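You operate a simulated robot arm through the tools that you are given. There is no shell and no other tool.

You are at the controls of a simulated robot arm. One attempt, no reset.

JOB
Level the laser and bring its line to the 4 cm mark.
Fine: switch it on; both displays must read 0.0.

The check looks at the end state, three seconds after you hand in, the way a careful person would. Anything else that was tipped, shoved, dropped, spilled or broken makes it a failure.

ROBOT AND FRAMES
A 6-joint arm with a fingered hand, fixed in place. Base frame: the origin is on the floor under the middle of its stand, x ahead of it, y to its left, z up. Readings come in m, rad, newtons and seconds.
With the tool pointing down near the work surface it reaches from about 0.24 to 0.48 m from the base axis. Its first joint turns from -2.897 to 2.897 rad. Payload 2.3 kg.
The tool frame sits at the grasp point between the pads (the TCP): z along the fingers, y along the line on which they close. The tips reach 0.022 m beyond it. The gripper opens to 0.112 m; its body begins 0.06 m behind the TCP. The gripper is a hand of 3 fingers: y runs from the thumb to the fingers, the wrist lies at [0, 0, -0.218] in the tool frame, and closing takes about 1.5 s.
Orientation is that of the tool frame in the base frame, as a unit quaternion [w, x, y, z]. With the fingers straight down and closing along the base's y, the tool's x points along the base's -x, its y along +y and its z along -z.

CONTROLS
- The arm moves only by the tool servo_tool. Its arguments are lists of equal length, an entry for each row: "dr": the turn, a rotation vector about the tool's x, y, z in rad, a list of three; "slide": the shift along the tool's x, y, z in m, a list of three; "claw": the finger opening in m, from 0 to 0.112. In form: {"dr": [[wx, wy, wz], ...], "slide": [[dx, dy, dz], ...], "claw": [claw, ...]}. A call has 1 to 20 rows; each row is the pose to reach, as a shift and turn from the pose commanded when the call began, along the tool's axes at that moment. Rows are played at 5 a second. More than 0.05 m and 0.15 rad between two rows, or a gripper value outside its range, and nothing of the call is played. Where a pose cannot be reached the arm comes as near as it can. A force on the tool above 40 N (or 10 N above the force at the start of the call, whichever is more), or a blocked arm, ends the call early, and 0.2 s more pass. Each finger travels about 0.072 m/s and halts on what it meets, pressing with about 26 N; the grip force reading is that of the motor and also rises with nothing between the fingers. The clock runs only during rows and for 0.2 s after the last one: add rows that repeat a pose to give the fingers time. The reply holds the time, the measured pose of the TCP, the force on the tool along the base axes, the opening and the grip force, in the units named above and with some noise, with the torque about the TCP (base axes, N m) and any sound that the robot's microphone picked up.
- Cameras (640 x 400 px; columns grow to the right, rows downward): "scene" is fixed at [0.2192, 0.6503, 1.4964]; the picture's right is [-1.00, 0.07, 0.00], its down [0.03, 0.41, -0.91] and it looks along [-0.07, -0.91, -0.41] (base axes); focal length 324 px, centre (320, 200). "wrist" rides on the gripper at [0.066, 0.003, -0.081] in the tool frame; the picture's right is [-0.05, 1.00, 0.00], its down [-0.77, -0.04, -0.64] and it looks along [-0.63, -0.03, 0.77] (tool axes); focal length 275 px, centre (320, 200). There is no depth. A picture from a camera that has moved, and an enlarged one, comes with that camera's place and axes in the base frame and with its lens.
- capture(camera): a new picture of that camera. It takes no simulated time.
- move_column(by): slides the trunk up (or, below 0, down) by that many m; the arm rides with it, the base frame stays. It gives what a move gives, with no picture.
- preshape(shape): the hand has 3 fingers and takes this shape, open, in about a second: jaw (thumb against the fingers, like two jaws); tri (thumb and two fingers); tip (a fingertip pinch); poke (one finger out to press); point (the index stretched); flat (the hand flat); cup (the hand cupped); fist (a fist). The gripper value then closes the fingers along that shape, each until it touches; the sizes above hold for jaw. It gives what a move gives, with no picture.
- zoom(camera, box): a new picture of the part [left, top, right, bottom] of that camera's present view, enlarged. It takes no simulated time.
- close_job(): hands the job in; it is judged then, once.

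Places have to be worked out from the pictures, the camera data and where the tool is seen. Open the gripper and draw the arm clear of the work before you hand the job in, unless the task says otherwise.

The tools are called after ">>>" as name(argument=value, ...) on one line, values as JSON. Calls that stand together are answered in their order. servo_tool: Moves the arm, as the interface text tells. Its arguments: {"type":"object","properties":{"dr":{"type":"array","items":{"type":"array","items":{"type":"number"}}},"slide":{"type":"array","items":{"type":"array","items":{"type":"number"}}},"claw":{"type":"array","items":{"type":"number"}}},"required":["dr","slide","claw"]} The other tools are called the same way: move_column (by) moves the trunk up or down; preshape (shape) gives the hand a shape; capture (camera) takes a picture; zoom (camera, box) takes an enlarged picture of a part of a camera's view; close_job () hands the job in.

At the start:

```text
time_s: 0.0
tcp_pos: [0.1937, -0.2145, 1.1768]
orientation: [-0.001, -0.001, 1.0, 0.0]
force: [-0.2, 0.2, -0.1]
torque: [0.0, 0.0, 0.0]
grip_width: 0.112
grasp_force: 0.1
shape: jaw
trunk travel left (down, up): [-0.525, 0.065]
```

scene: 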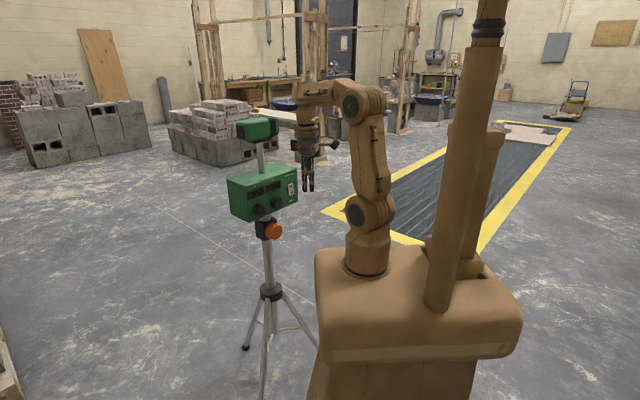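
wrist: 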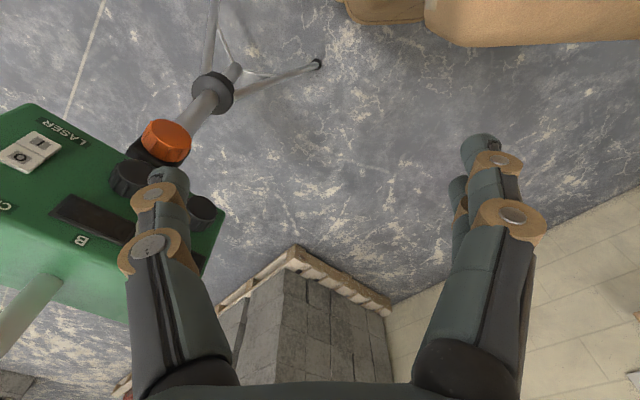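

I start by looking more closely at the laser on the tripod: its switch, knobs and displays.

>>> zoom(camera="scene", box=[200, 100, 340, 260])

>>> zoom(camera="wrist", box=[0, 60, 260, 330])

>>> zoom(camera="scene", box=[160, 0, 640, 200])

>>> zoom(camera="scene", box=[0, 60, 320, 260])

```text
2.50 times, centred on (270, 180) of scene
camera zoom: at [0.2192, 0.6503, 1.4964], right [-1.0, 0.07, 0.0], down [0.03, 0.41, -0.91], along [-0.07, -0.91, -0.41], focal length 809 px, centre (445, 250)
```

zoom: 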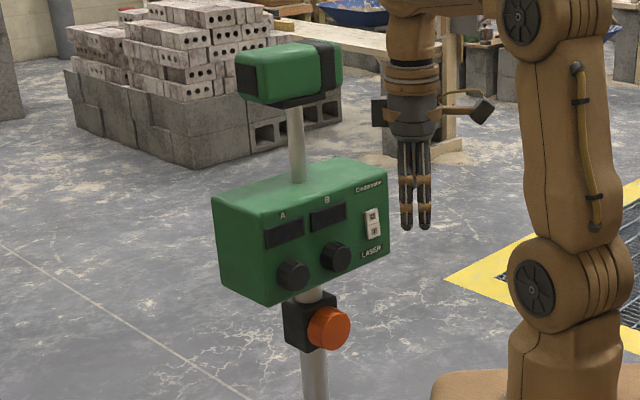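

```text
1.48 times, centred on (130, 195) of wrist
camera zoom: at [0.1271, -0.2124, 1.2571], right [0.05, 1.0, 0.0], down [0.77, -0.03, 0.64], along [0.63, -0.03, -0.77], focal length 408 px, centre (602, 207)
```

zoom: 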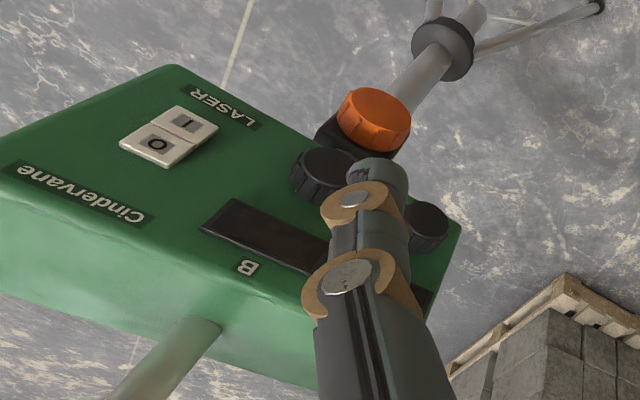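

```text
1.33 times, centred on (400, 100) of scene
camera zoom: at [0.2192, 0.6503, 1.4964], right [-1.0, 0.07, 0.0], down [0.03, 0.41, -0.91], along [-0.07, -0.91, -0.41], focal length 432 px, centre (213, 333)
```

zoom: 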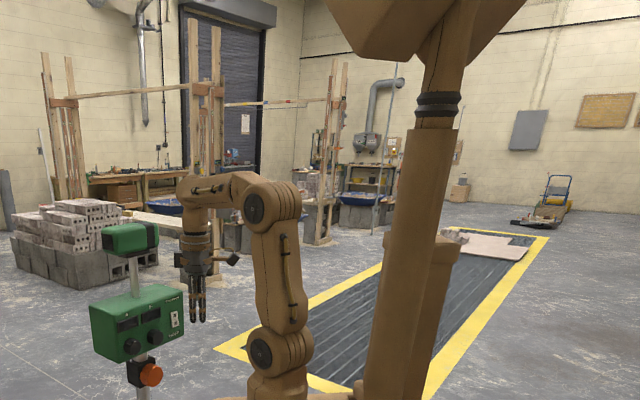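

```text
2.00 times, centred on (160, 160) of scene
camera zoom: at [0.2192, 0.6503, 1.4964], right [-1.0, 0.07, 0.0], down [0.03, 0.41, -0.91], along [-0.07, -0.91, -0.41], focal length 647 px, centre (640, 280)
```

zoom: 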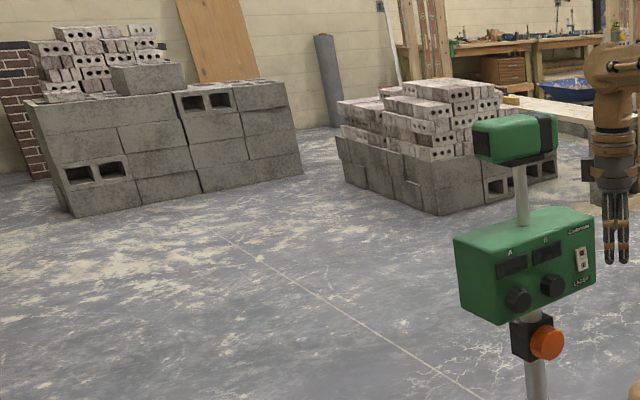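

The laser box seems to sit near (0.34, -0.5, 1.0). I zoom in harder on the panel and the head, and look for a scale with a 4 cm mark.

>>> zoom(camera="scene", box=[220, 110, 308, 165])

>>> zoom(camera="scene", box=[220, 160, 316, 245])

>>> zoom(camera="scene", box=[180, 0, 340, 100])

>>> zoom(camera="scene", box=[340, 0, 500, 100])

>>> zoom(camera="scene", box=[0, 0, 200, 125])

>>> zoom(camera="scene", box=[0, 240, 320, 400])

```text
7.27 times, centred on (264, 138) of scene
camera zoom: at [0.2192, 0.6503, 1.4964], right [-1.0, 0.07, 0.0], down [0.03, 0.41, -0.91], along [-0.07, -0.91, -0.41], focal length 2354 px, centre (727, 654)
```

zoom: 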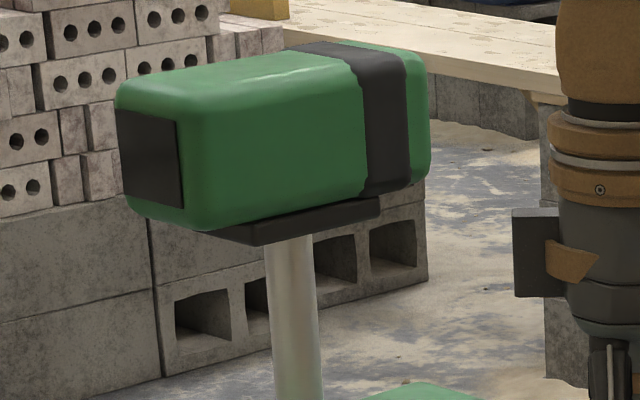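

```text
4.71 times, centred on (268, 202) of scene
camera zoom: at [0.2192, 0.6503, 1.4964], right [-1.0, 0.07, 0.0], down [0.03, 0.41, -0.91], along [-0.07, -0.91, -0.41], focal length 1523 px, centre (565, 188)
```

zoom: 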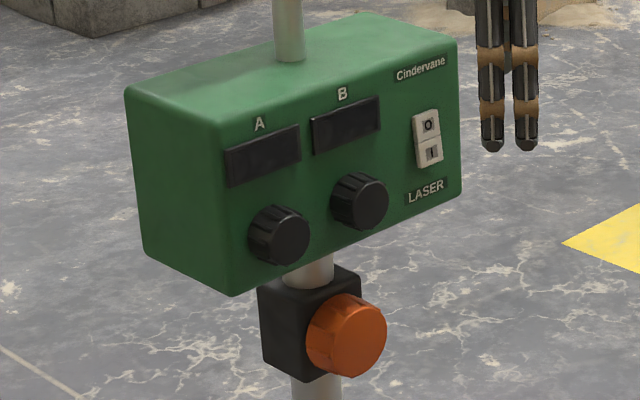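

```text
4.00 times, centred on (260, 50) of scene
camera zoom: at [0.2192, 0.6503, 1.4964], right [-1.0, 0.07, 0.0], down [0.03, 0.41, -0.91], along [-0.07, -0.91, -0.41], focal length 1294 px, centre (560, 800)
```

zoom: 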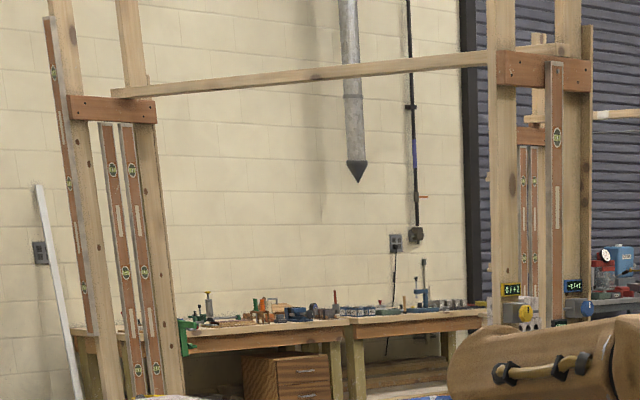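

```text
4.00 times, centred on (420, 50) of scene
camera zoom: at [0.2192, 0.6503, 1.4964], right [-1.0, 0.07, 0.0], down [0.03, 0.41, -0.91], along [-0.07, -0.91, -0.41], focal length 1294 px, centre (-80, 800)
```

zoom: 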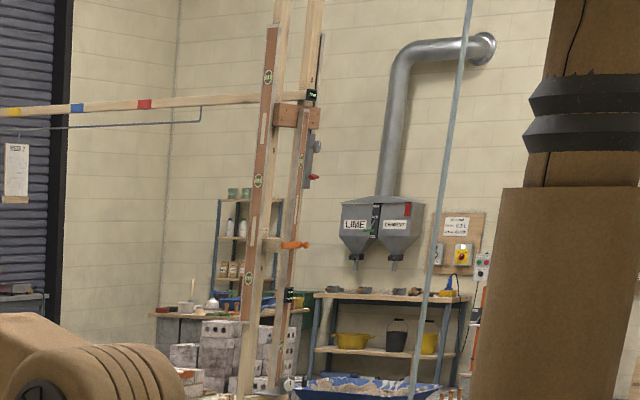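

```text
3.20 times, centred on (100, 62) of scene
camera zoom: at [0.2192, 0.6503, 1.4964], right [-1.0, 0.07, 0.0], down [0.03, 0.41, -0.91], along [-0.07, -0.91, -0.41], focal length 1036 px, centre (1024, 640)
```

zoom: 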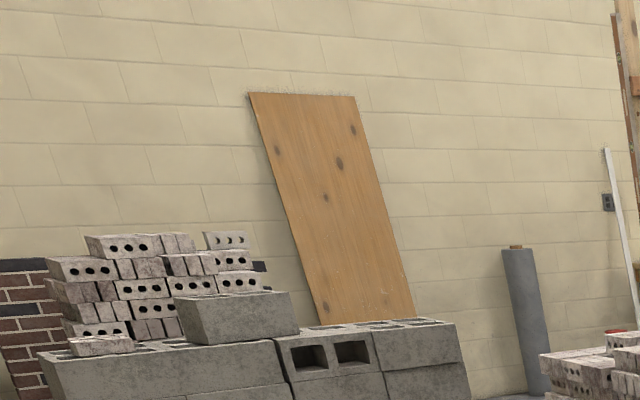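

```text
2.00 times, centred on (160, 320) of scene
camera zoom: at [0.2192, 0.6503, 1.4964], right [-1.0, 0.07, 0.0], down [0.03, 0.41, -0.91], along [-0.07, -0.91, -0.41], focal length 647 px, centre (640, -40)
```

zoom: 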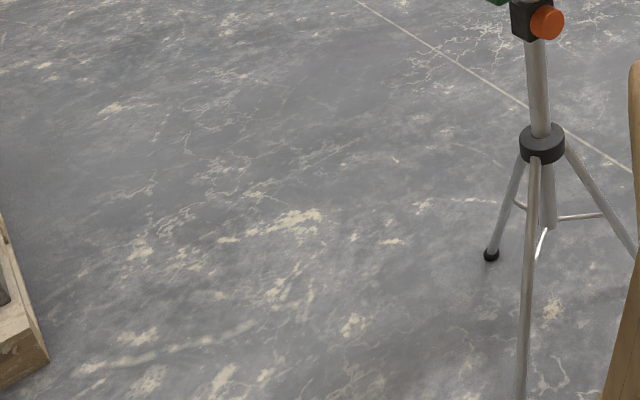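

The panel faces the base: switch at about (0.244, -0.50, 1.024), knob A (0.354, -0.376, 0.997), knob B (0.296, -0.440, 0.997), orange knob (0.317, -0.468, 0.862). The laser window seems to face +x+y, so I swing the hand away from the tripod and turn the wrist camera that way to find the scale.

>>> servo_tool(dr=[[0, 0, -0.12], [0, 0, -0.24], [0, 0, -0.36], [0, 0, -0.48], [0, 0, -0.6], [0, 0, -0.72], [0, 0, -0.84], [0, 0, -0.84]], slide=[[-0.018, 0.03, -0.003], [-0.036, 0.06, -0.006], [-0.054, 0.09, -0.009], [-0.072, 0.12, -0.012], [-0.09, 0.15, -0.015], [-0.108, 0.18, -0.018], [-0.126, 0.21, -0.021], [-0.126, 0.21, -0.021]], claw=[0.112, 0.112, 0.112, 0.112, 0.112, 0.112, 0.112, 0.112])

```text
time_s: 1.8
tcp_pos: [0.3212, -0.0028, 1.195]
orientation: [0.0, -0.408, 0.913, 0.0]
force: [0.4, 0.0, 0.4]
torque: [0.01, -0.01, 0.0]
grip_width: 0.1119
grasp_force: 0.0
shape: jaw
trunk travel left (down, up): [-0.525, 0.065]
```

The tool is now over (0.32, 0, 1.195) and has yawed as intended. Next I pitch the hand up so the camera looks horizontally along the suspected beam.

>>> servo_tool(dr=[[0, -0.12, 0], [0, -0.24, 0], [0, -0.36, 0], [0, -0.48, 0], [0, -0.6, 0], [0, -0.72, 0], [0, -0.84, 0], [0, -0.84, 0]], slide=[[0, 0, 0], [0, 0, 0], [0, 0, 0], [0, 0, 0], [0, 0, 0], [0, 0, 0], [0, 0, 0], [0, 0, 0]], claw=[0.112, 0.112, 0.112, 0.112, 0.112, 0.112, 0.112, 0.112])

>>> capture(camera="wrist")

>>> capture(camera="scene")

```text
time_s: 3.6
tcp_pos: [0.3199, -0.0059, 1.1968]
orientation: [0.372, -0.373, 0.834, 0.166]
force: [-0.3, -0.5, -0.3]
torque: [-0.01, 0.0, 0.02]
grip_width: 0.1118
grasp_force: 0.2
shape: jaw
trunk travel left (down, up): [-0.525, 0.065]
```

```text
taken
camera wrist: at [0.2476, -0.0806, 1.2013], right [-0.72, 0.69, 0.03], down [0.05, 0.01, 1.0], along [0.69, 0.72, -0.04], focal length 275 px, centre (320, 200)
```

wrist: 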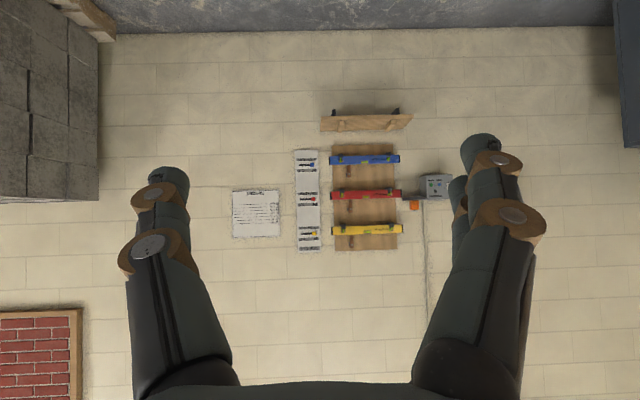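

```text
taken
```

scene: 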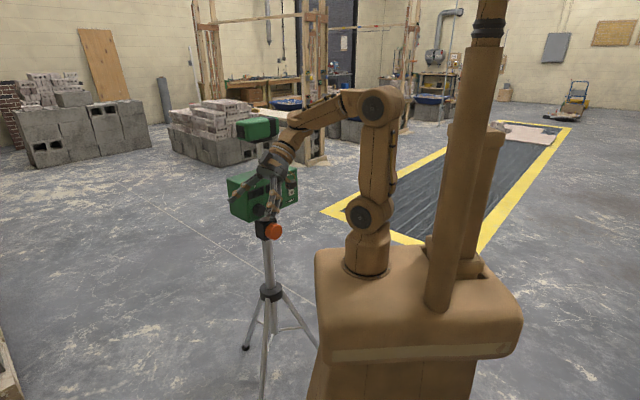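

A wall with spirit levels, a paper sheet and a board with marks is in view (upside down). I zoom in on these.

>>> zoom(camera="wrist", box=[220, 90, 460, 260])

>>> zoom(camera="wrist", box=[285, 140, 335, 260])

>>> zoom(camera="wrist", box=[225, 180, 290, 245])

```text
2.35 times, centred on (340, 175) of wrist
camera zoom: at [0.2476, -0.0806, 1.2013], right [-0.72, 0.69, 0.03], down [0.05, 0.01, 1.0], along [0.69, 0.72, -0.04], focal length 648 px, centre (273, 259)
```

zoom: 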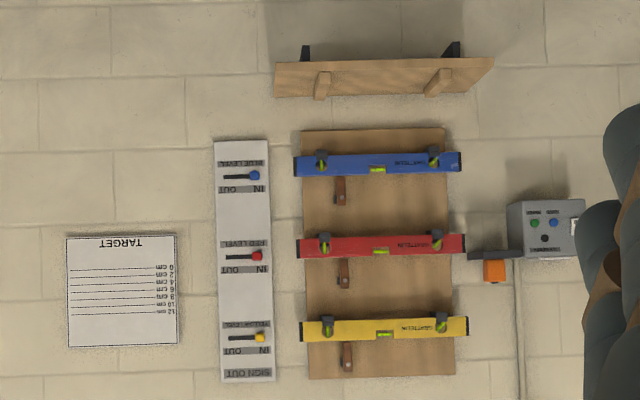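

```text
3.33 times, centred on (310, 200) of wrist
camera zoom: at [0.2476, -0.0806, 1.2013], right [-0.72, 0.69, 0.03], down [0.05, 0.01, 1.0], along [0.69, 0.72, -0.04], focal length 918 px, centre (353, 200)
```

zoom: 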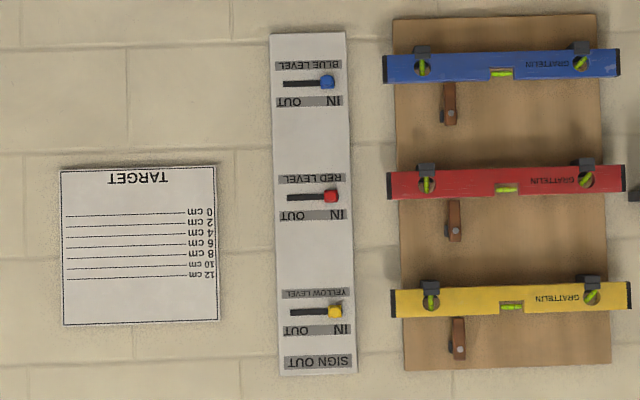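

```text
6.15 times, centred on (258, 212) of wrist
camera zoom: at [0.2476, -0.0806, 1.2013], right [-0.72, 0.69, 0.03], down [0.05, 0.01, 1.0], along [0.69, 0.72, -0.04], focal length 1694 px, centre (705, 123)
```

zoom: 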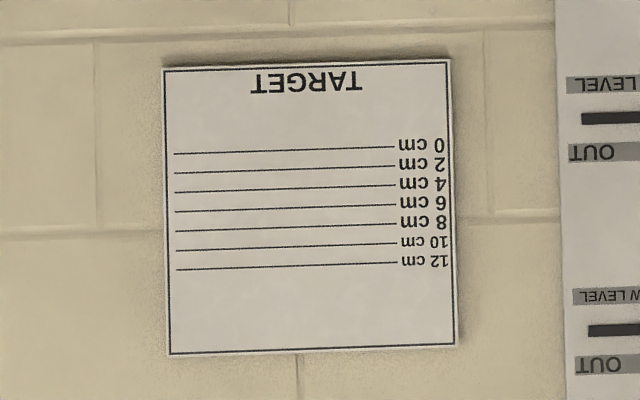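

The target sheet is found: lines 0 to 12 cm, with 12 at the top, and the 4 cm line at roughly z≈1.185 m at (1.8, 0.9). The panel sits at z≈1.0, so I lower the trunk before turning the hand horizontally towards it.

>>> move_column(by=-0.17)

>>> servo_tool(dr=[[0, -0.12, 0], [0, -0.24, 0], [0, -0.36, 0], [0, -0.48, 0], [0, -0.6, 0], [0, -0.73, 0], [0, -0.73, 0]], slide=[[0, 0, 0], [0, 0, 0], [0, 0, 0], [0, 0, 0], [0, 0, 0], [0, 0, 0], [0, 0, 0]], claw=[0.112, 0.112, 0.112, 0.112, 0.112, 0.112, 0.112])

>>> capture(camera="scene")

```text
time_s: 5.5
tcp_pos: [0.3209, -0.0046, 1.0269]
orientation: [0.372, -0.373, 0.834, 0.166]
force: [0.4, 0.3, 0.5]
torque: [-0.01, -0.03, -0.01]
grip_width: 0.1118
grasp_force: 0.0
shape: jaw
trunk travel left (down, up): [-0.355, 0.235]
```

```text
time_s: 7.1
tcp_pos: [0.3201, -0.0042, 1.0279]
orientation: [0.646, -0.288, 0.646, 0.288]
force: [0.1, 0.7, -0.7]
torque: [0.02, 0.0, 0.01]
grip_width: 0.1119
grasp_force: 0.2
shape: jaw
trunk travel left (down, up): [-0.355, 0.235]
```

```text
taken
```

scene: 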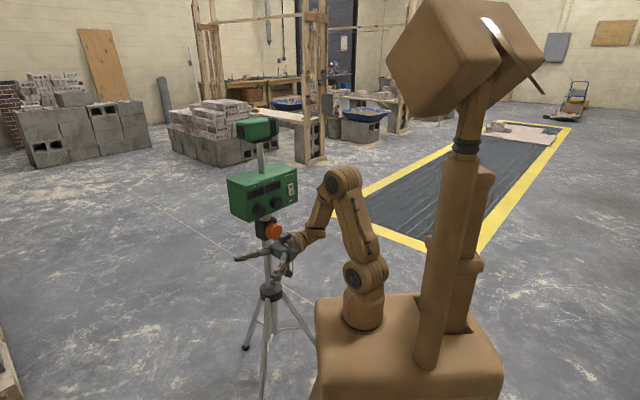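

The hand is horizontal, pointing away along the beam. I now yaw it about 93° to face the panel while moving the TCP to a stand-off near (0.23, -0.365, 1.0), leaving about 7 cm to the knobs.

>>> servo_tool(dr=[[0.1347, 0, 0], [0.2693, 0, 0], [0.404, 0, 0], [0.5387, 0, 0], [0.6733, 0, 0], [0.808, 0, 0], [0.9427, 0, 0], [1.0773, 0, 0], [1.212, 0, 0], [1.3467, 0, 0], [1.4813, 0, 0], [1.616, 0, 0], [1.616, 0, 0]], slide=[[0.0025, -0.0145, -0.0274], [0.005, -0.0291, -0.0548], [0.0075, -0.0436, -0.0822], [0.01, -0.0582, -0.1096], [0.0125, -0.0727, -0.137], [0.015, -0.0873, -0.1644], [0.0175, -0.1018, -0.1918], [0.02, -0.1163, -0.2192], [0.0225, -0.1309, -0.2466], [0.025, -0.1454, -0.274], [0.0275, -0.16, -0.3014], [0.03, -0.1745, -0.3288], [0.03, -0.1745, -0.3288]], claw=[0.112, 0.112, 0.112, 0.112, 0.112, 0.112, 0.112, 0.112, 0.112, 0.112, 0.112, 0.112, 0.112])

>>> capture(camera="scene")

>>> capture(camera="wrist")

```text
time_s: 9.9
tcp_pos: [0.2323, -0.3686, 0.9978]
orientation: [0.654, 0.268, 0.654, -0.268]
force: [0.3, -0.8, 0.0]
torque: [0.0, -0.03, 0.02]
grip_width: 0.1117
grasp_force: 0.1
shape: jaw
trunk travel left (down, up): [-0.355, 0.235]
```

```text
taken
```

scene: 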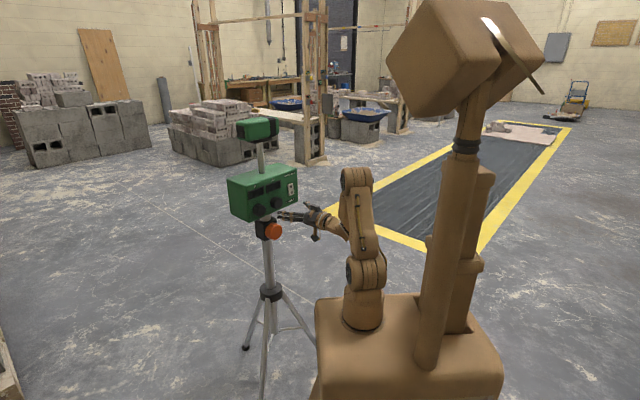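

```text
taken
camera wrist: at [0.1766, -0.31, 0.9316], right [0.7, 0.71, 0.04], down [-0.48, 0.42, 0.77], along [0.53, -0.56, 0.64], focal length 275 px, centre (320, 200)
```

wrist: 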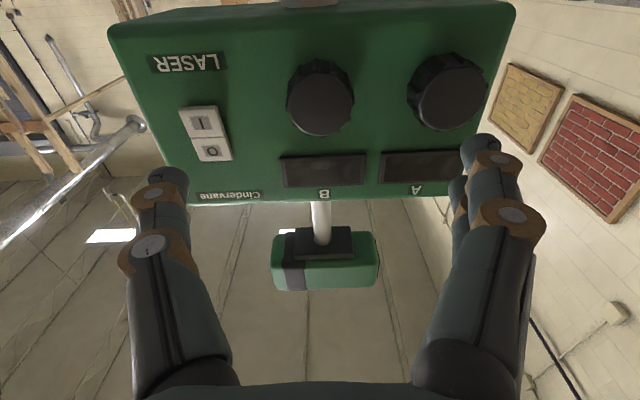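

Clear view of the panel (image upside-down): "I" is the lower half of the rocker, "O" the upper, and all the features agree with my estimates to within 5 mm. I set the poke shape to see which finger presses.

>>> preshape(shape="poke")

>>> capture(camera="wrist")

>>> zoom(camera="scene", box=[220, 150, 380, 250])

```text
time_s: 10.8
tcp_pos: [0.2324, -0.3683, 0.9983]
orientation: [0.655, 0.267, 0.655, -0.268]
force: [0.2, -0.2, 0.4]
torque: [0.02, -0.01, 0.0]
grip_width: 0.0
grasp_force: 0.1
shape: poke
trunk travel left (down, up): [-0.355, 0.235]
```

```text
taken
camera wrist: at [0.1767, -0.3098, 0.9316], right [0.7, 0.71, 0.05], down [-0.48, 0.42, 0.77], along [0.53, -0.56, 0.64], focal length 275 px, centre (320, 200)
```

wrist: 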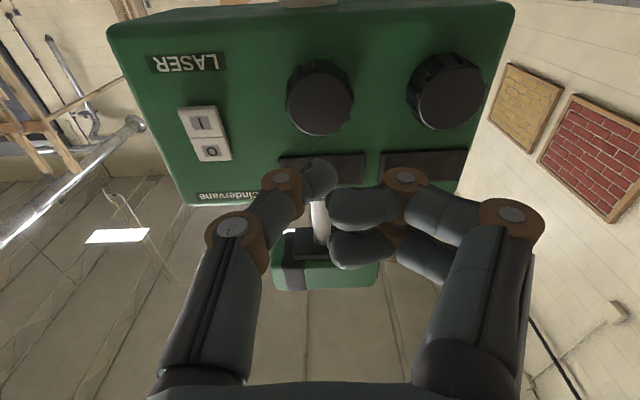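

```text
4.00 times, centred on (300, 200) of scene
camera zoom: at [0.2192, 0.6503, 1.4964], right [-1.0, 0.07, 0.0], down [0.03, 0.41, -0.91], along [-0.07, -0.91, -0.41], focal length 1294 px, centre (400, 200)
```

zoom: 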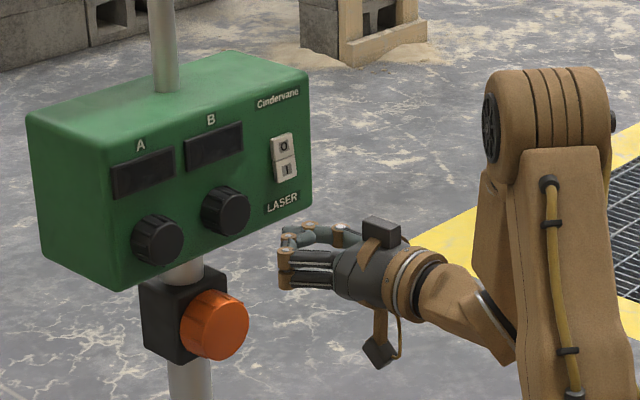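

In "poke" the thumb tip ends close to the tool axis, with the other knuckles only slightly behind it. I compare with "point" (index stretched), which may give more clearance.

>>> preshape(shape="point")

>>> capture(camera="wrist")

>>> zoom(camera="scene", box=[220, 150, 380, 250])

```text
time_s: 11.7
tcp_pos: [0.2325, -0.3663, 0.9994]
orientation: [0.654, 0.267, 0.655, -0.268]
force: [0.1, 0.0, -0.5]
torque: [0.03, 0.0, -0.01]
grip_width: 0.0002
grasp_force: 0.2
shape: point
trunk travel left (down, up): [-0.355, 0.235]
```

```text
taken
camera wrist: at [0.1767, -0.3098, 0.9316], right [0.7, 0.71, 0.04], down [-0.48, 0.42, 0.77], along [0.53, -0.56, 0.64], focal length 275 px, centre (320, 200)
```

wrist: 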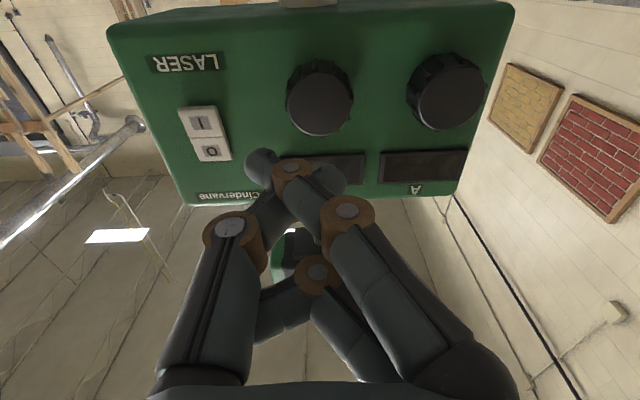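

```text
4.00 times, centred on (300, 200) of scene
camera zoom: at [0.2192, 0.6503, 1.4964], right [-1.0, 0.07, 0.0], down [0.03, 0.41, -0.91], along [-0.07, -0.91, -0.41], focal length 1294 px, centre (400, 200)
```

zoom: 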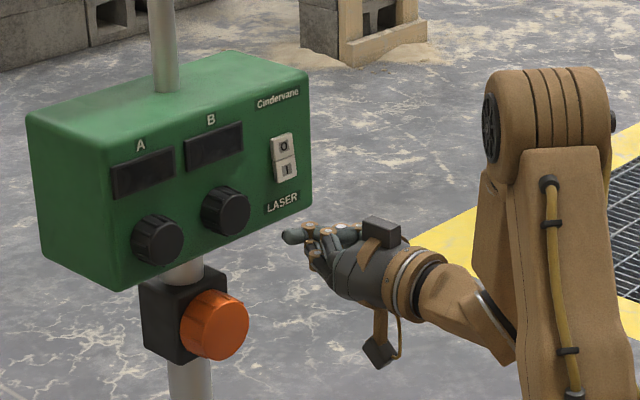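

I zoom in on the hand from both cameras to locate the stretched index tip.

>>> zoom(camera="scene", box=[280, 195, 330, 226])

>>> zoom(camera="wrist", box=[180, 100, 400, 300])

```text
12.80 times, centred on (305, 210) of scene
camera zoom: at [0.2192, 0.6503, 1.4964], right [-1.0, 0.07, 0.0], down [0.03, 0.41, -0.91], along [-0.07, -0.91, -0.41], focal length 4142 px, centre (512, 66)
```

zoom: 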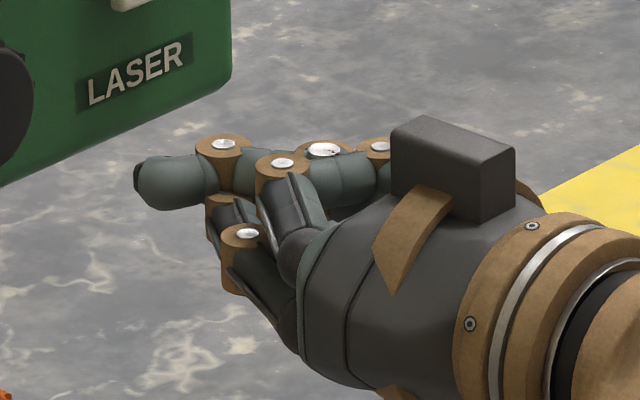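

```text
2.00 times, centred on (290, 200) of wrist
camera zoom: at [0.1767, -0.3098, 0.9316], right [0.7, 0.71, 0.04], down [-0.48, 0.42, 0.77], along [0.53, -0.56, 0.64], focal length 551 px, centre (380, 200)
```

zoom: 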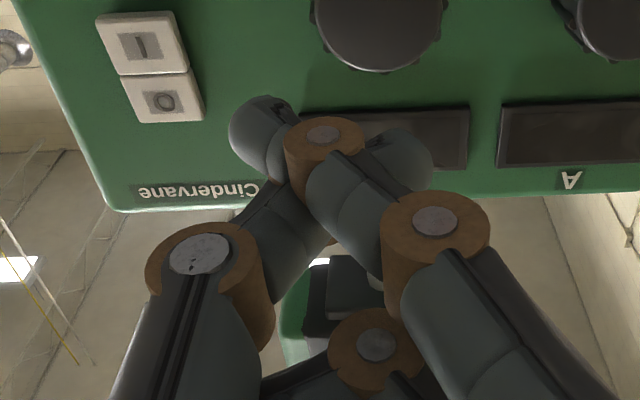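

The index looked only half stretched, so the shape may not have finished, or the claw value may matter. I hold the pose for a second with the claw open and look again.

>>> servo_tool(dr=[[0, 0, 0], [0, 0, 0], [0, 0, 0], [0, 0, 0], [0, 0, 0], [0, 0, 0]], slide=[[0, 0, 0], [0, 0, 0], [0, 0, 0], [0, 0, 0], [0, 0, 0], [0, 0, 0]], claw=[0.112, 0.112, 0.112, 0.112, 0.112, 0.112])

>>> capture(camera="wrist")

>>> zoom(camera="scene", box=[270, 185, 340, 230])

```text
time_s: 13.1
tcp_pos: [0.2325, -0.3675, 0.9993]
orientation: [0.655, 0.266, 0.655, -0.267]
force: [0.2, 1.0, 0.2]
torque: [0.03, -0.03, 0.0]
grip_width: 0.0003
grasp_force: 0.1
shape: point
trunk travel left (down, up): [-0.355, 0.235]
```

```text
taken
camera wrist: at [0.1767, -0.3098, 0.9316], right [0.7, 0.71, 0.04], down [-0.48, 0.42, 0.77], along [0.53, -0.56, 0.64], focal length 275 px, centre (320, 200)
```

wrist: 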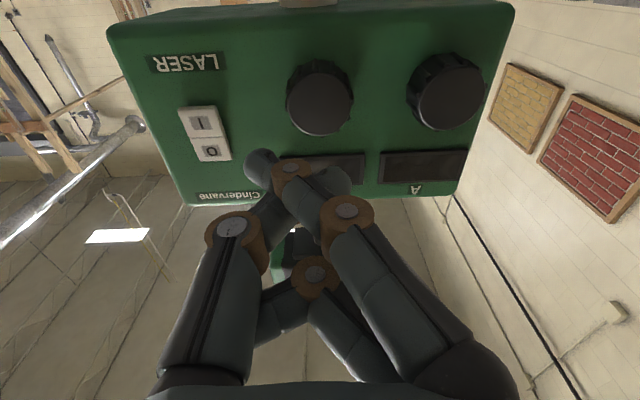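

```text
8.89 times, centred on (305, 208) of scene
camera zoom: at [0.2192, 0.6503, 1.4964], right [-1.0, 0.07, 0.0], down [0.03, 0.41, -0.91], along [-0.07, -0.91, -0.41], focal length 2876 px, centre (453, 133)
```

zoom: 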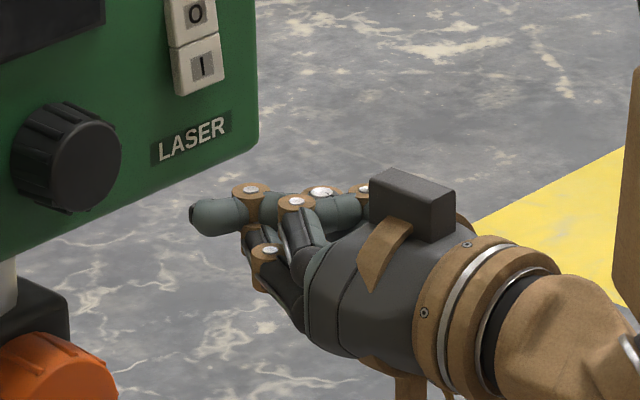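

Nothing changed: "point" wraps the index while the thumb stays out at the tool axis. I'll use "poke" (thumb tip about 2 cm ahead of the TCP), first positioned in front of the "I" half with about 5 cm clearance and a small yaw correction to match the panel.

>>> preshape(shape="poke")

>>> servo_tool(dr=[[-0.01, 0, 0], [-0.02, 0, 0], [-0.035, 0, 0], [-0.035, 0, 0], [-0.035, 0, 0]], slide=[[-0.003, -0.027, 0.01], [-0.006, -0.054, 0.02], [-0.009, -0.082, 0.03], [-0.009, -0.082, 0.03], [-0.009, -0.082, 0.03]], claw=[0, 0, 0, 0, 0])

>>> capture(camera="wrist")

>>> zoom(camera="scene", box=[250, 170, 330, 220])

```text
time_s: 14.0
tcp_pos: [0.2329, -0.3676, 0.999]
orientation: [0.655, 0.266, 0.655, -0.268]
force: [0.0, 0.8, -0.4]
torque: [0.01, -0.04, -0.05]
grip_width: 0.0
grasp_force: 0.0
shape: poke
trunk travel left (down, up): [-0.355, 0.235]
```

```text
time_s: 15.2
tcp_pos: [0.1975, -0.4465, 1.0085]
orientation: [0.659, 0.255, 0.659, -0.256]
force: [0.2, 0.0, -0.3]
torque: [0.0, 0.02, -0.01]
grip_width: 0.0001
grasp_force: 26.4
shape: jaw
trunk travel left (down, up): [-0.355, 0.235]
```

```text
taken
camera wrist: at [0.1397, -0.3915, 0.9408], right [0.67, 0.74, 0.04], down [-0.49, 0.4, 0.77], along [0.55, -0.54, 0.64], focal length 275 px, centre (320, 200)
```

wrist: 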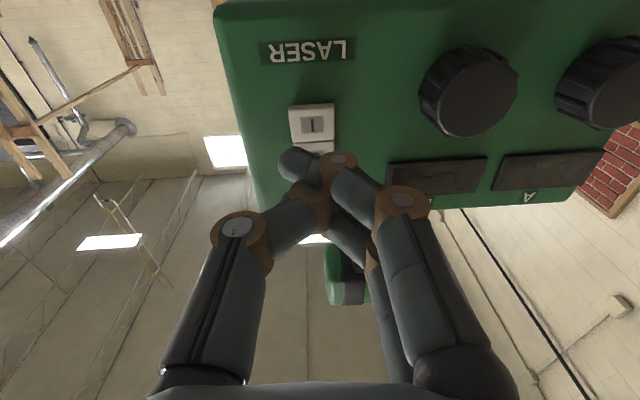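

```text
8.00 times, centred on (290, 195) of scene
camera zoom: at [0.2192, 0.6503, 1.4964], right [-1.0, 0.07, 0.0], down [0.03, 0.41, -0.91], along [-0.07, -0.91, -0.41], focal length 2589 px, centre (560, 240)
```

zoom: 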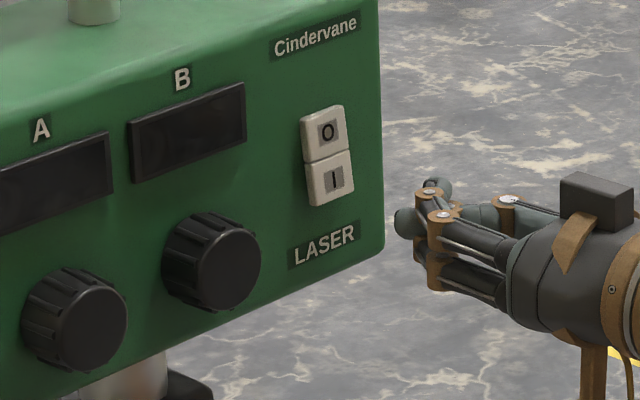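

Commanding claw 0 fell back to a closed jaw, so I must keep the claw at 0.112 while in a preshape. Triangulating the two wrist views puts the "I" face at (0.246, -0.497, 1.007), 7.0 cm ahead of the TCP. I set poke again and move 2.5 cm closer.

>>> preshape(shape="poke")

>>> servo_tool(dr=[[0, 0, 0], [0, 0, 0], [0, 0, 0], [0, 0, 0]], slide=[[0, -0.002, 0.012], [0.001, -0.005, 0.025], [0.001, -0.005, 0.025], [0.001, -0.005, 0.025]], claw=[0.112, 0.112, 0.112, 0.112])

>>> capture(camera="wrist")

>>> zoom(camera="scene", box=[250, 170, 330, 220])

```text
time_s: 16.1
tcp_pos: [0.1973, -0.4476, 1.0079]
orientation: [0.659, 0.255, 0.659, -0.256]
force: [0.2, -0.5, -0.8]
torque: [-0.02, -0.01, 0.01]
grip_width: 0.0
grasp_force: 0.0
shape: poke
trunk travel left (down, up): [-0.355, 0.235]
```

```text
time_s: 17.1
tcp_pos: [0.2114, -0.4678, 1.0053]
orientation: [0.659, 0.255, 0.659, -0.256]
force: [-0.3, -0.4, -0.2]
torque: [-0.01, 0.0, 0.01]
grip_width: 0.0001
grasp_force: 0.0
shape: poke
trunk travel left (down, up): [-0.355, 0.235]
```

```text
taken
camera wrist: at [0.1534, -0.4111, 0.939], right [0.67, 0.74, 0.05], down [-0.49, 0.4, 0.77], along [0.55, -0.54, 0.64], focal length 275 px, centre (320, 200)
```

wrist: 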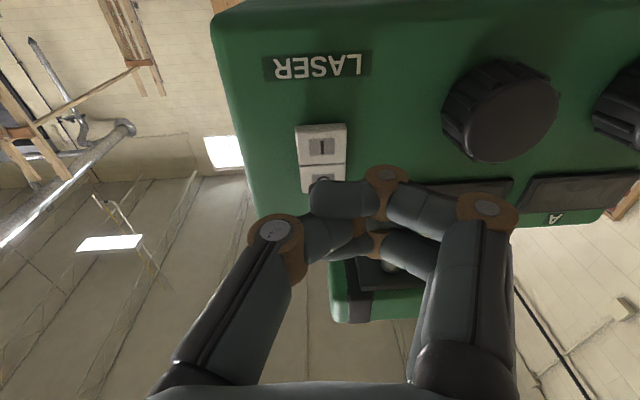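

```text
8.00 times, centred on (290, 195) of scene
camera zoom: at [0.2192, 0.6503, 1.4964], right [-1.0, 0.07, 0.0], down [0.03, 0.41, -0.91], along [-0.07, -0.91, -0.41], focal length 2589 px, centre (560, 240)
```

zoom: 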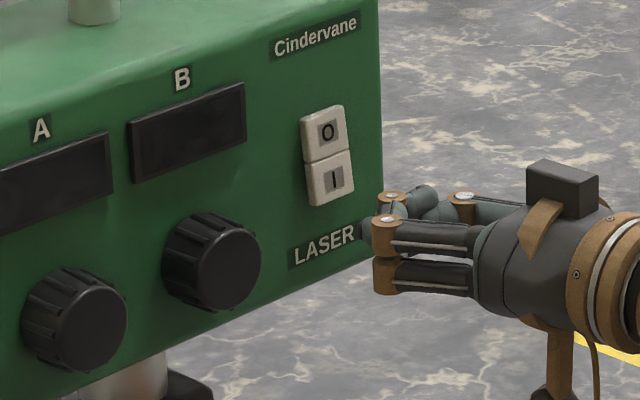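

This time the fingers got crossed because they started from a closed jaw. I back off 4 cm, open to jaw, then form poke again cleanly.

>>> servo_tool(dr=[[0, 0, 0], [0, 0, 0], [0, 0, 0]], slide=[[0, 0, -0.02], [0, 0, -0.04], [0, 0, -0.04]], claw=[0.112, 0.112, 0.112])

>>> preshape(shape="jaw")

>>> preshape(shape="poke")

>>> capture(camera="wrist")

>>> zoom(camera="scene", box=[250, 170, 330, 220])

```text
time_s: 17.9
tcp_pos: [0.1794, -0.4395, 1.0055]
orientation: [0.659, 0.256, 0.659, -0.256]
force: [0.2, 0.3, 0.1]
torque: [0.01, -0.01, 0.0]
grip_width: 0.0001
grasp_force: 0.1
shape: poke
trunk travel left (down, up): [-0.355, 0.235]
```

```text
time_s: 18.8
tcp_pos: [0.1808, -0.4396, 1.0048]
orientation: [0.659, 0.256, 0.659, -0.256]
force: [0.1, -0.4, 0.0]
torque: [-0.02, 0.0, -0.03]
grip_width: 0.112
grasp_force: 0.1
shape: jaw
trunk travel left (down, up): [-0.355, 0.235]
```

```text
time_s: 19.7
tcp_pos: [0.1804, -0.4389, 1.0042]
orientation: [0.659, 0.255, 0.659, -0.256]
force: [-0.8, -0.4, 0.2]
torque: [-0.01, 0.04, 0.01]
grip_width: 0.0004
grasp_force: 0.1
shape: poke
trunk travel left (down, up): [-0.355, 0.235]
```

```text
taken
camera wrist: at [0.1223, -0.3842, 0.9387], right [0.67, 0.74, 0.05], down [-0.49, 0.4, 0.77], along [0.55, -0.54, 0.64], focal length 275 px, centre (320, 200)
```

wrist: 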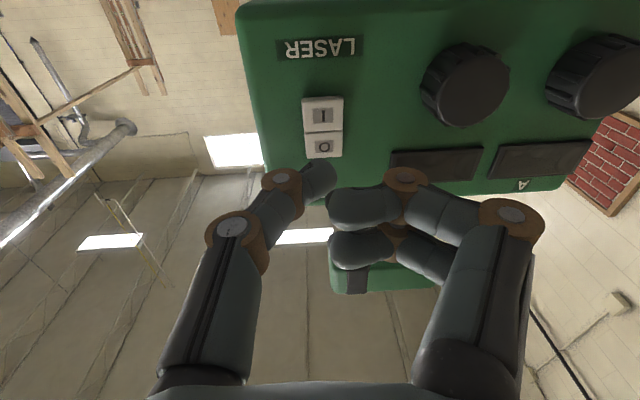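

```text
8.00 times, centred on (290, 195) of scene
camera zoom: at [0.2192, 0.6503, 1.4964], right [-1.0, 0.07, 0.0], down [0.03, 0.41, -0.91], along [-0.07, -0.91, -0.41], focal length 2589 px, centre (560, 240)
```

zoom: 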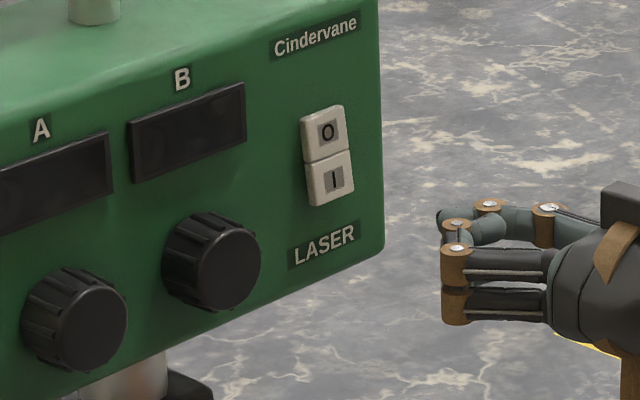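

The poke shape is clean now: the thumb tip sits about 21 mm ahead of the TCP on the tool axis, and the "I" face is 88 mm ahead. I advance 5.5 cm, leaving about 1 cm to the switch.

>>> servo_tool(dr=[[0, 0, 0], [0, 0, 0], [0, 0, 0], [0, 0, 0]], slide=[[-0.001, 0, 0.018], [-0.002, 0, 0.036], [-0.003, 0, 0.055], [-0.003, 0, 0.055]], claw=[0.112, 0.112, 0.112, 0.112])

>>> capture(camera="wrist")

>>> zoom(camera="scene", box=[250, 170, 330, 220])

```text
time_s: 20.7
tcp_pos: [0.2202, -0.4773, 1.0085]
orientation: [0.659, 0.255, 0.659, -0.256]
force: [-0.3, -0.1, -0.4]
torque: [0.02, 0.0, 0.01]
grip_width: 0.0001
grasp_force: 0.1
shape: poke
trunk travel left (down, up): [-0.355, 0.235]
```

```text
taken
camera wrist: at [0.1627, -0.4218, 0.9423], right [0.67, 0.74, 0.05], down [-0.49, 0.4, 0.77], along [0.55, -0.54, 0.64], focal length 275 px, centre (320, 200)
```

wrist: 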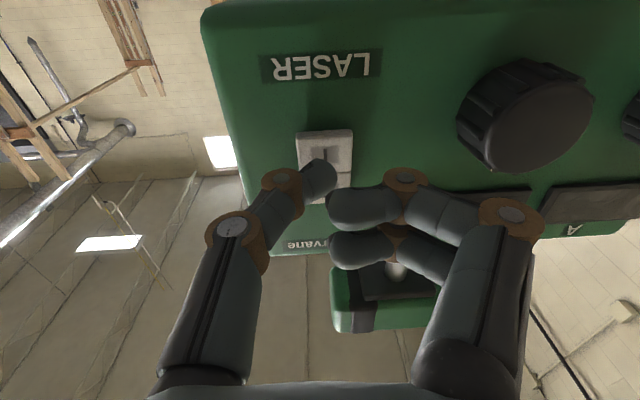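

```text
8.00 times, centred on (290, 195) of scene
camera zoom: at [0.2192, 0.6503, 1.4964], right [-1.0, 0.07, 0.0], down [0.03, 0.41, -0.91], along [-0.07, -0.91, -0.41], focal length 2589 px, centre (560, 240)
```

zoom: 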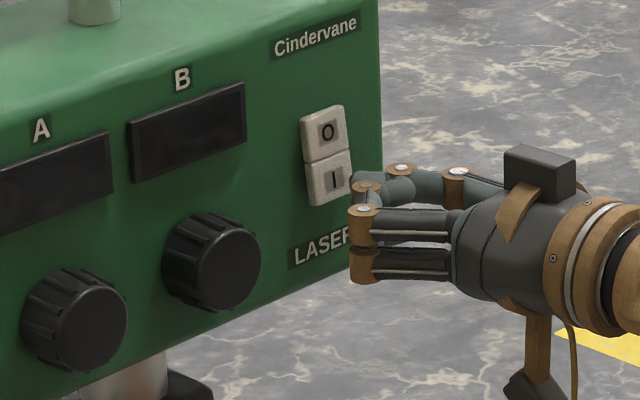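

The tip is about 1 cm from the "I" half and aligned with it. I advance 9 mm gently, with a slight shift toward the centre of "I".

>>> servo_tool(dr=[[0, 0, 0], [0, 0, 0], [0, 0, 0]], slide=[[0.001, 0.001, 0.005], [0.002, 0.002, 0.009], [0.002, 0.002, 0.009]], claw=[0.112, 0.112, 0.112])

>>> zoom(camera="wrist", box=[240, 100, 400, 200])

>>> zoom(camera="scene", box=[270, 175, 310, 200])

```text
time_s: 21.5
tcp_pos: [0.2289, -0.4817, 1.0064]
orientation: [0.659, 0.256, 0.659, -0.257]
force: [-0.6, 0.6, -0.6]
torque: [-0.02, 0.03, 0.02]
grip_width: 0.0002
grasp_force: 0.1
shape: poke
trunk travel left (down, up): [-0.355, 0.235]
```

```text
4.00 times, centred on (320, 150) of wrist
camera zoom: at [0.1712, -0.4255, 0.9407], right [0.67, 0.74, 0.04], down [-0.49, 0.4, 0.77], along [0.55, -0.54, 0.64], focal length 1101 px, centre (320, 400)
```

zoom: 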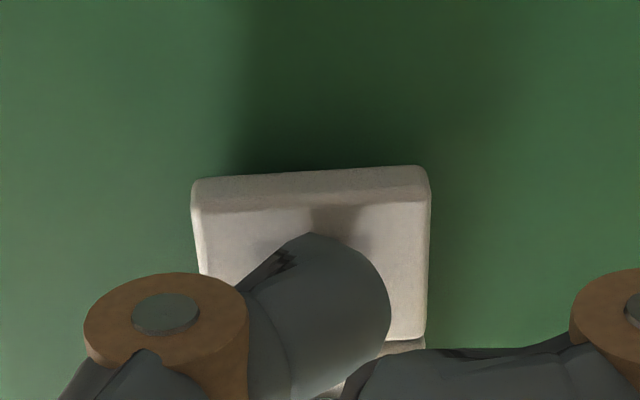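

```text
16.00 times, centred on (290, 188) of scene
camera zoom: at [0.2192, 0.6503, 1.4964], right [-1.0, 0.07, 0.0], down [0.03, 0.41, -0.91], along [-0.07, -0.91, -0.41], focal length 5178 px, centre (800, 400)
```

zoom: 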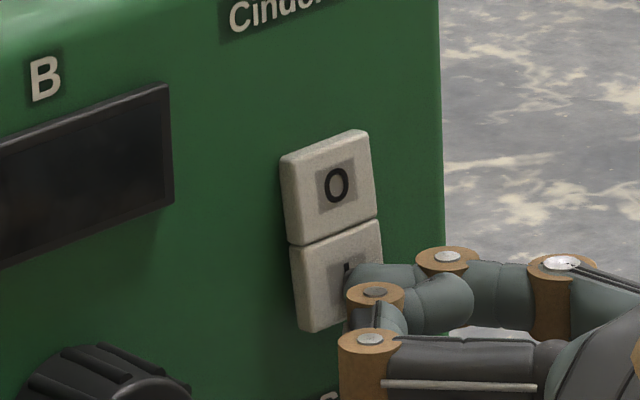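

The tip is nearly touching the middle of "I" with no force yet. I press in by 2 mm steps up to 5 mm while watching the force.

>>> servo_tool(dr=[[0, 0, 0], [0, 0, 0], [0, 0, 0]], slide=[[0, 0, 0.002], [0, 0, 0.004], [0, 0, 0.004]], claw=[0.112, 0.112, 0.112])

>>> zoom(camera="scene", box=[230, 165, 310, 215])

```text
time_s: 22.3
tcp_pos: [0.2307, -0.4836, 1.0084]
orientation: [0.659, 0.256, 0.659, -0.257]
force: [-2.9, 3.1, -1.6]
torque: [0.03, 0.03, 0.02]
grip_width: 0.0
grasp_force: 0.0
shape: poke
trunk travel left (down, up): [-0.355, 0.235]
```

```text
8.00 times, centred on (270, 190) of scene
camera zoom: at [0.2192, 0.6503, 1.4964], right [-1.0, 0.07, 0.0], down [0.03, 0.41, -0.91], along [-0.07, -0.91, -0.41], focal length 2589 px, centre (720, 280)
```

zoom: 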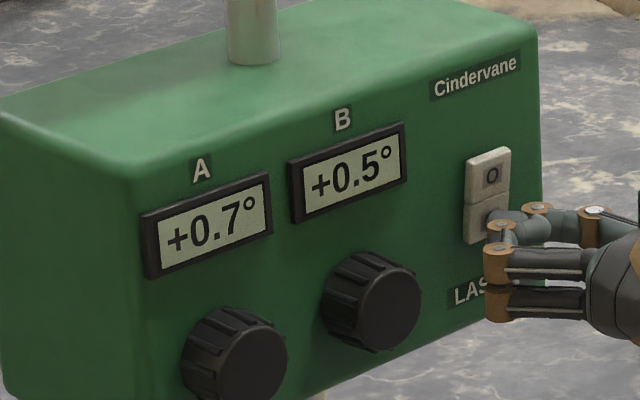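

The laser is on: A reads +0.7°, B reads +0.5°. I retract straight back 7 cm and check that the switch stays on.

>>> servo_tool(dr=[[0, 0, 0], [0, 0, 0], [0, 0, 0], [0, 0, 0]], slide=[[0, 0, -0.02], [0, 0, -0.045], [0, 0, -0.07], [0, 0, -0.07]], claw=[0.112, 0.112, 0.112, 0.112])

>>> preshape(shape="jaw")

>>> capture(camera="wrist")

>>> zoom(camera="scene", box=[220, 105, 330, 245])

>>> zoom(camera="scene", box=[230, 165, 310, 215])

```text
time_s: 23.3
tcp_pos: [0.1796, -0.4363, 1.007]
orientation: [0.659, 0.256, 0.659, -0.256]
force: [0.7, 0.4, -0.3]
torque: [0.03, -0.01, 0.0]
grip_width: 0.0
grasp_force: 0.1
shape: poke
trunk travel left (down, up): [-0.355, 0.235]
```

```text
time_s: 24.2
tcp_pos: [0.1801, -0.4358, 1.0056]
orientation: [0.659, 0.256, 0.659, -0.257]
force: [-0.4, 0.0, 0.3]
torque: [-0.03, -0.01, 0.0]
grip_width: 0.1119
grasp_force: 0.2
shape: jaw
trunk travel left (down, up): [-0.355, 0.235]
```

```text
taken
camera wrist: at [0.1214, -0.3799, 0.9397], right [0.67, 0.74, 0.04], down [-0.49, 0.4, 0.77], along [0.55, -0.54, 0.64], focal length 275 px, centre (320, 200)
```

wrist: 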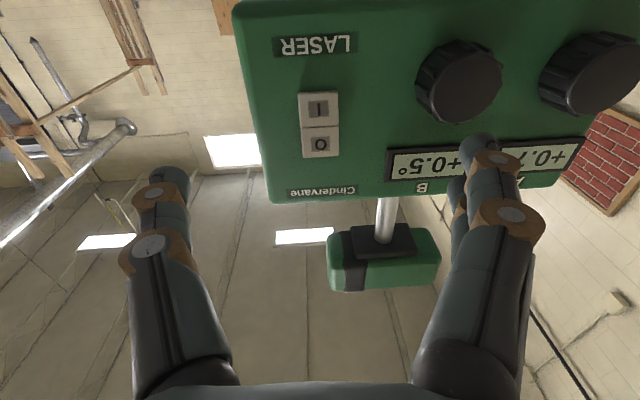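

```text
2.86 times, centred on (275, 175) of scene
camera zoom: at [0.2192, 0.6503, 1.4964], right [-1.0, 0.07, 0.0], down [0.03, 0.41, -0.91], along [-0.07, -0.91, -0.41], focal length 925 px, centre (449, 271)
```

zoom: 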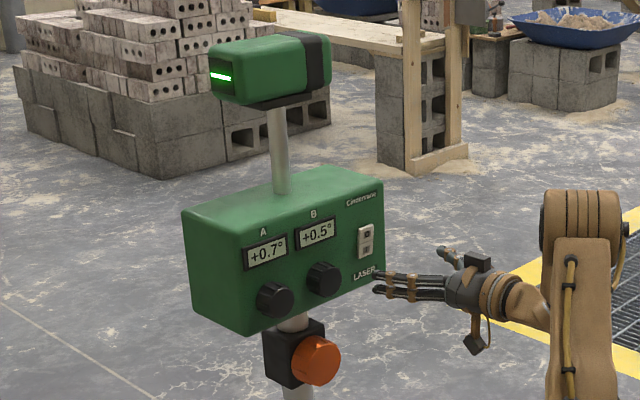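

```text
8.00 times, centred on (270, 190) of scene
camera zoom: at [0.2192, 0.6503, 1.4964], right [-1.0, 0.07, 0.0], down [0.03, 0.41, -0.91], along [-0.07, -0.91, -0.41], focal length 2589 px, centre (720, 280)
```

zoom: 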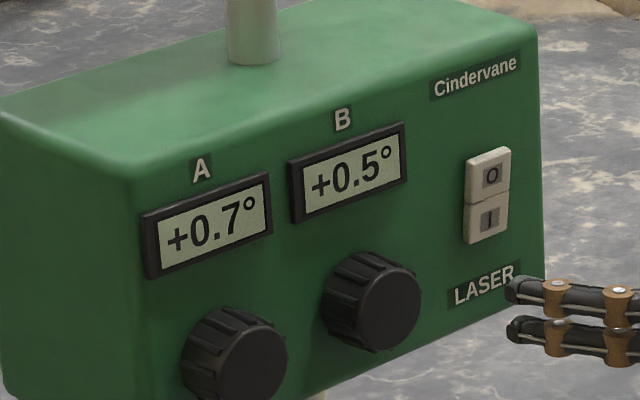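

The laser stays on with its line lit in the window. Next I zoom in on the knobs to get their centres and depth before gripping.

>>> zoom(camera="wrist", box=[380, 10, 640, 160])

>>> zoom(camera="scene", box=[240, 195, 290, 240])

```text
2.46 times, centred on (510, 85) of wrist
camera zoom: at [0.1214, -0.3799, 0.9397], right [0.67, 0.74, 0.04], down [-0.49, 0.4, 0.77], along [0.55, -0.54, 0.64], focal length 678 px, centre (-148, 483)
```

zoom: 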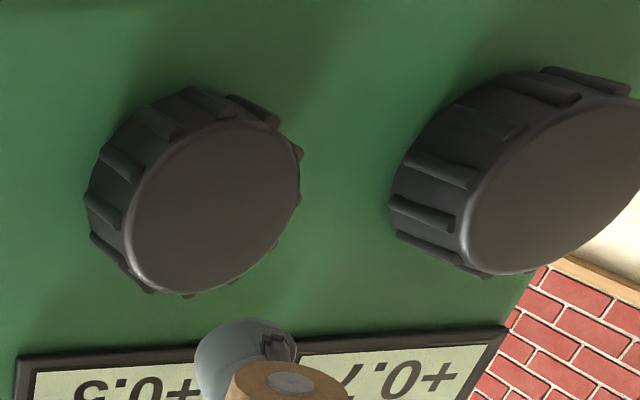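

```text
8.89 times, centred on (265, 218) of scene
camera zoom: at [0.2192, 0.6503, 1.4964], right [-1.0, 0.07, 0.0], down [0.03, 0.41, -0.91], along [-0.07, -0.91, -0.41], focal length 2876 px, centre (809, 44)
```

zoom: 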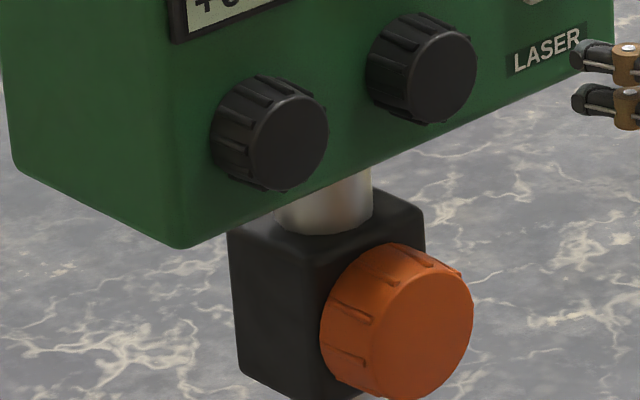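

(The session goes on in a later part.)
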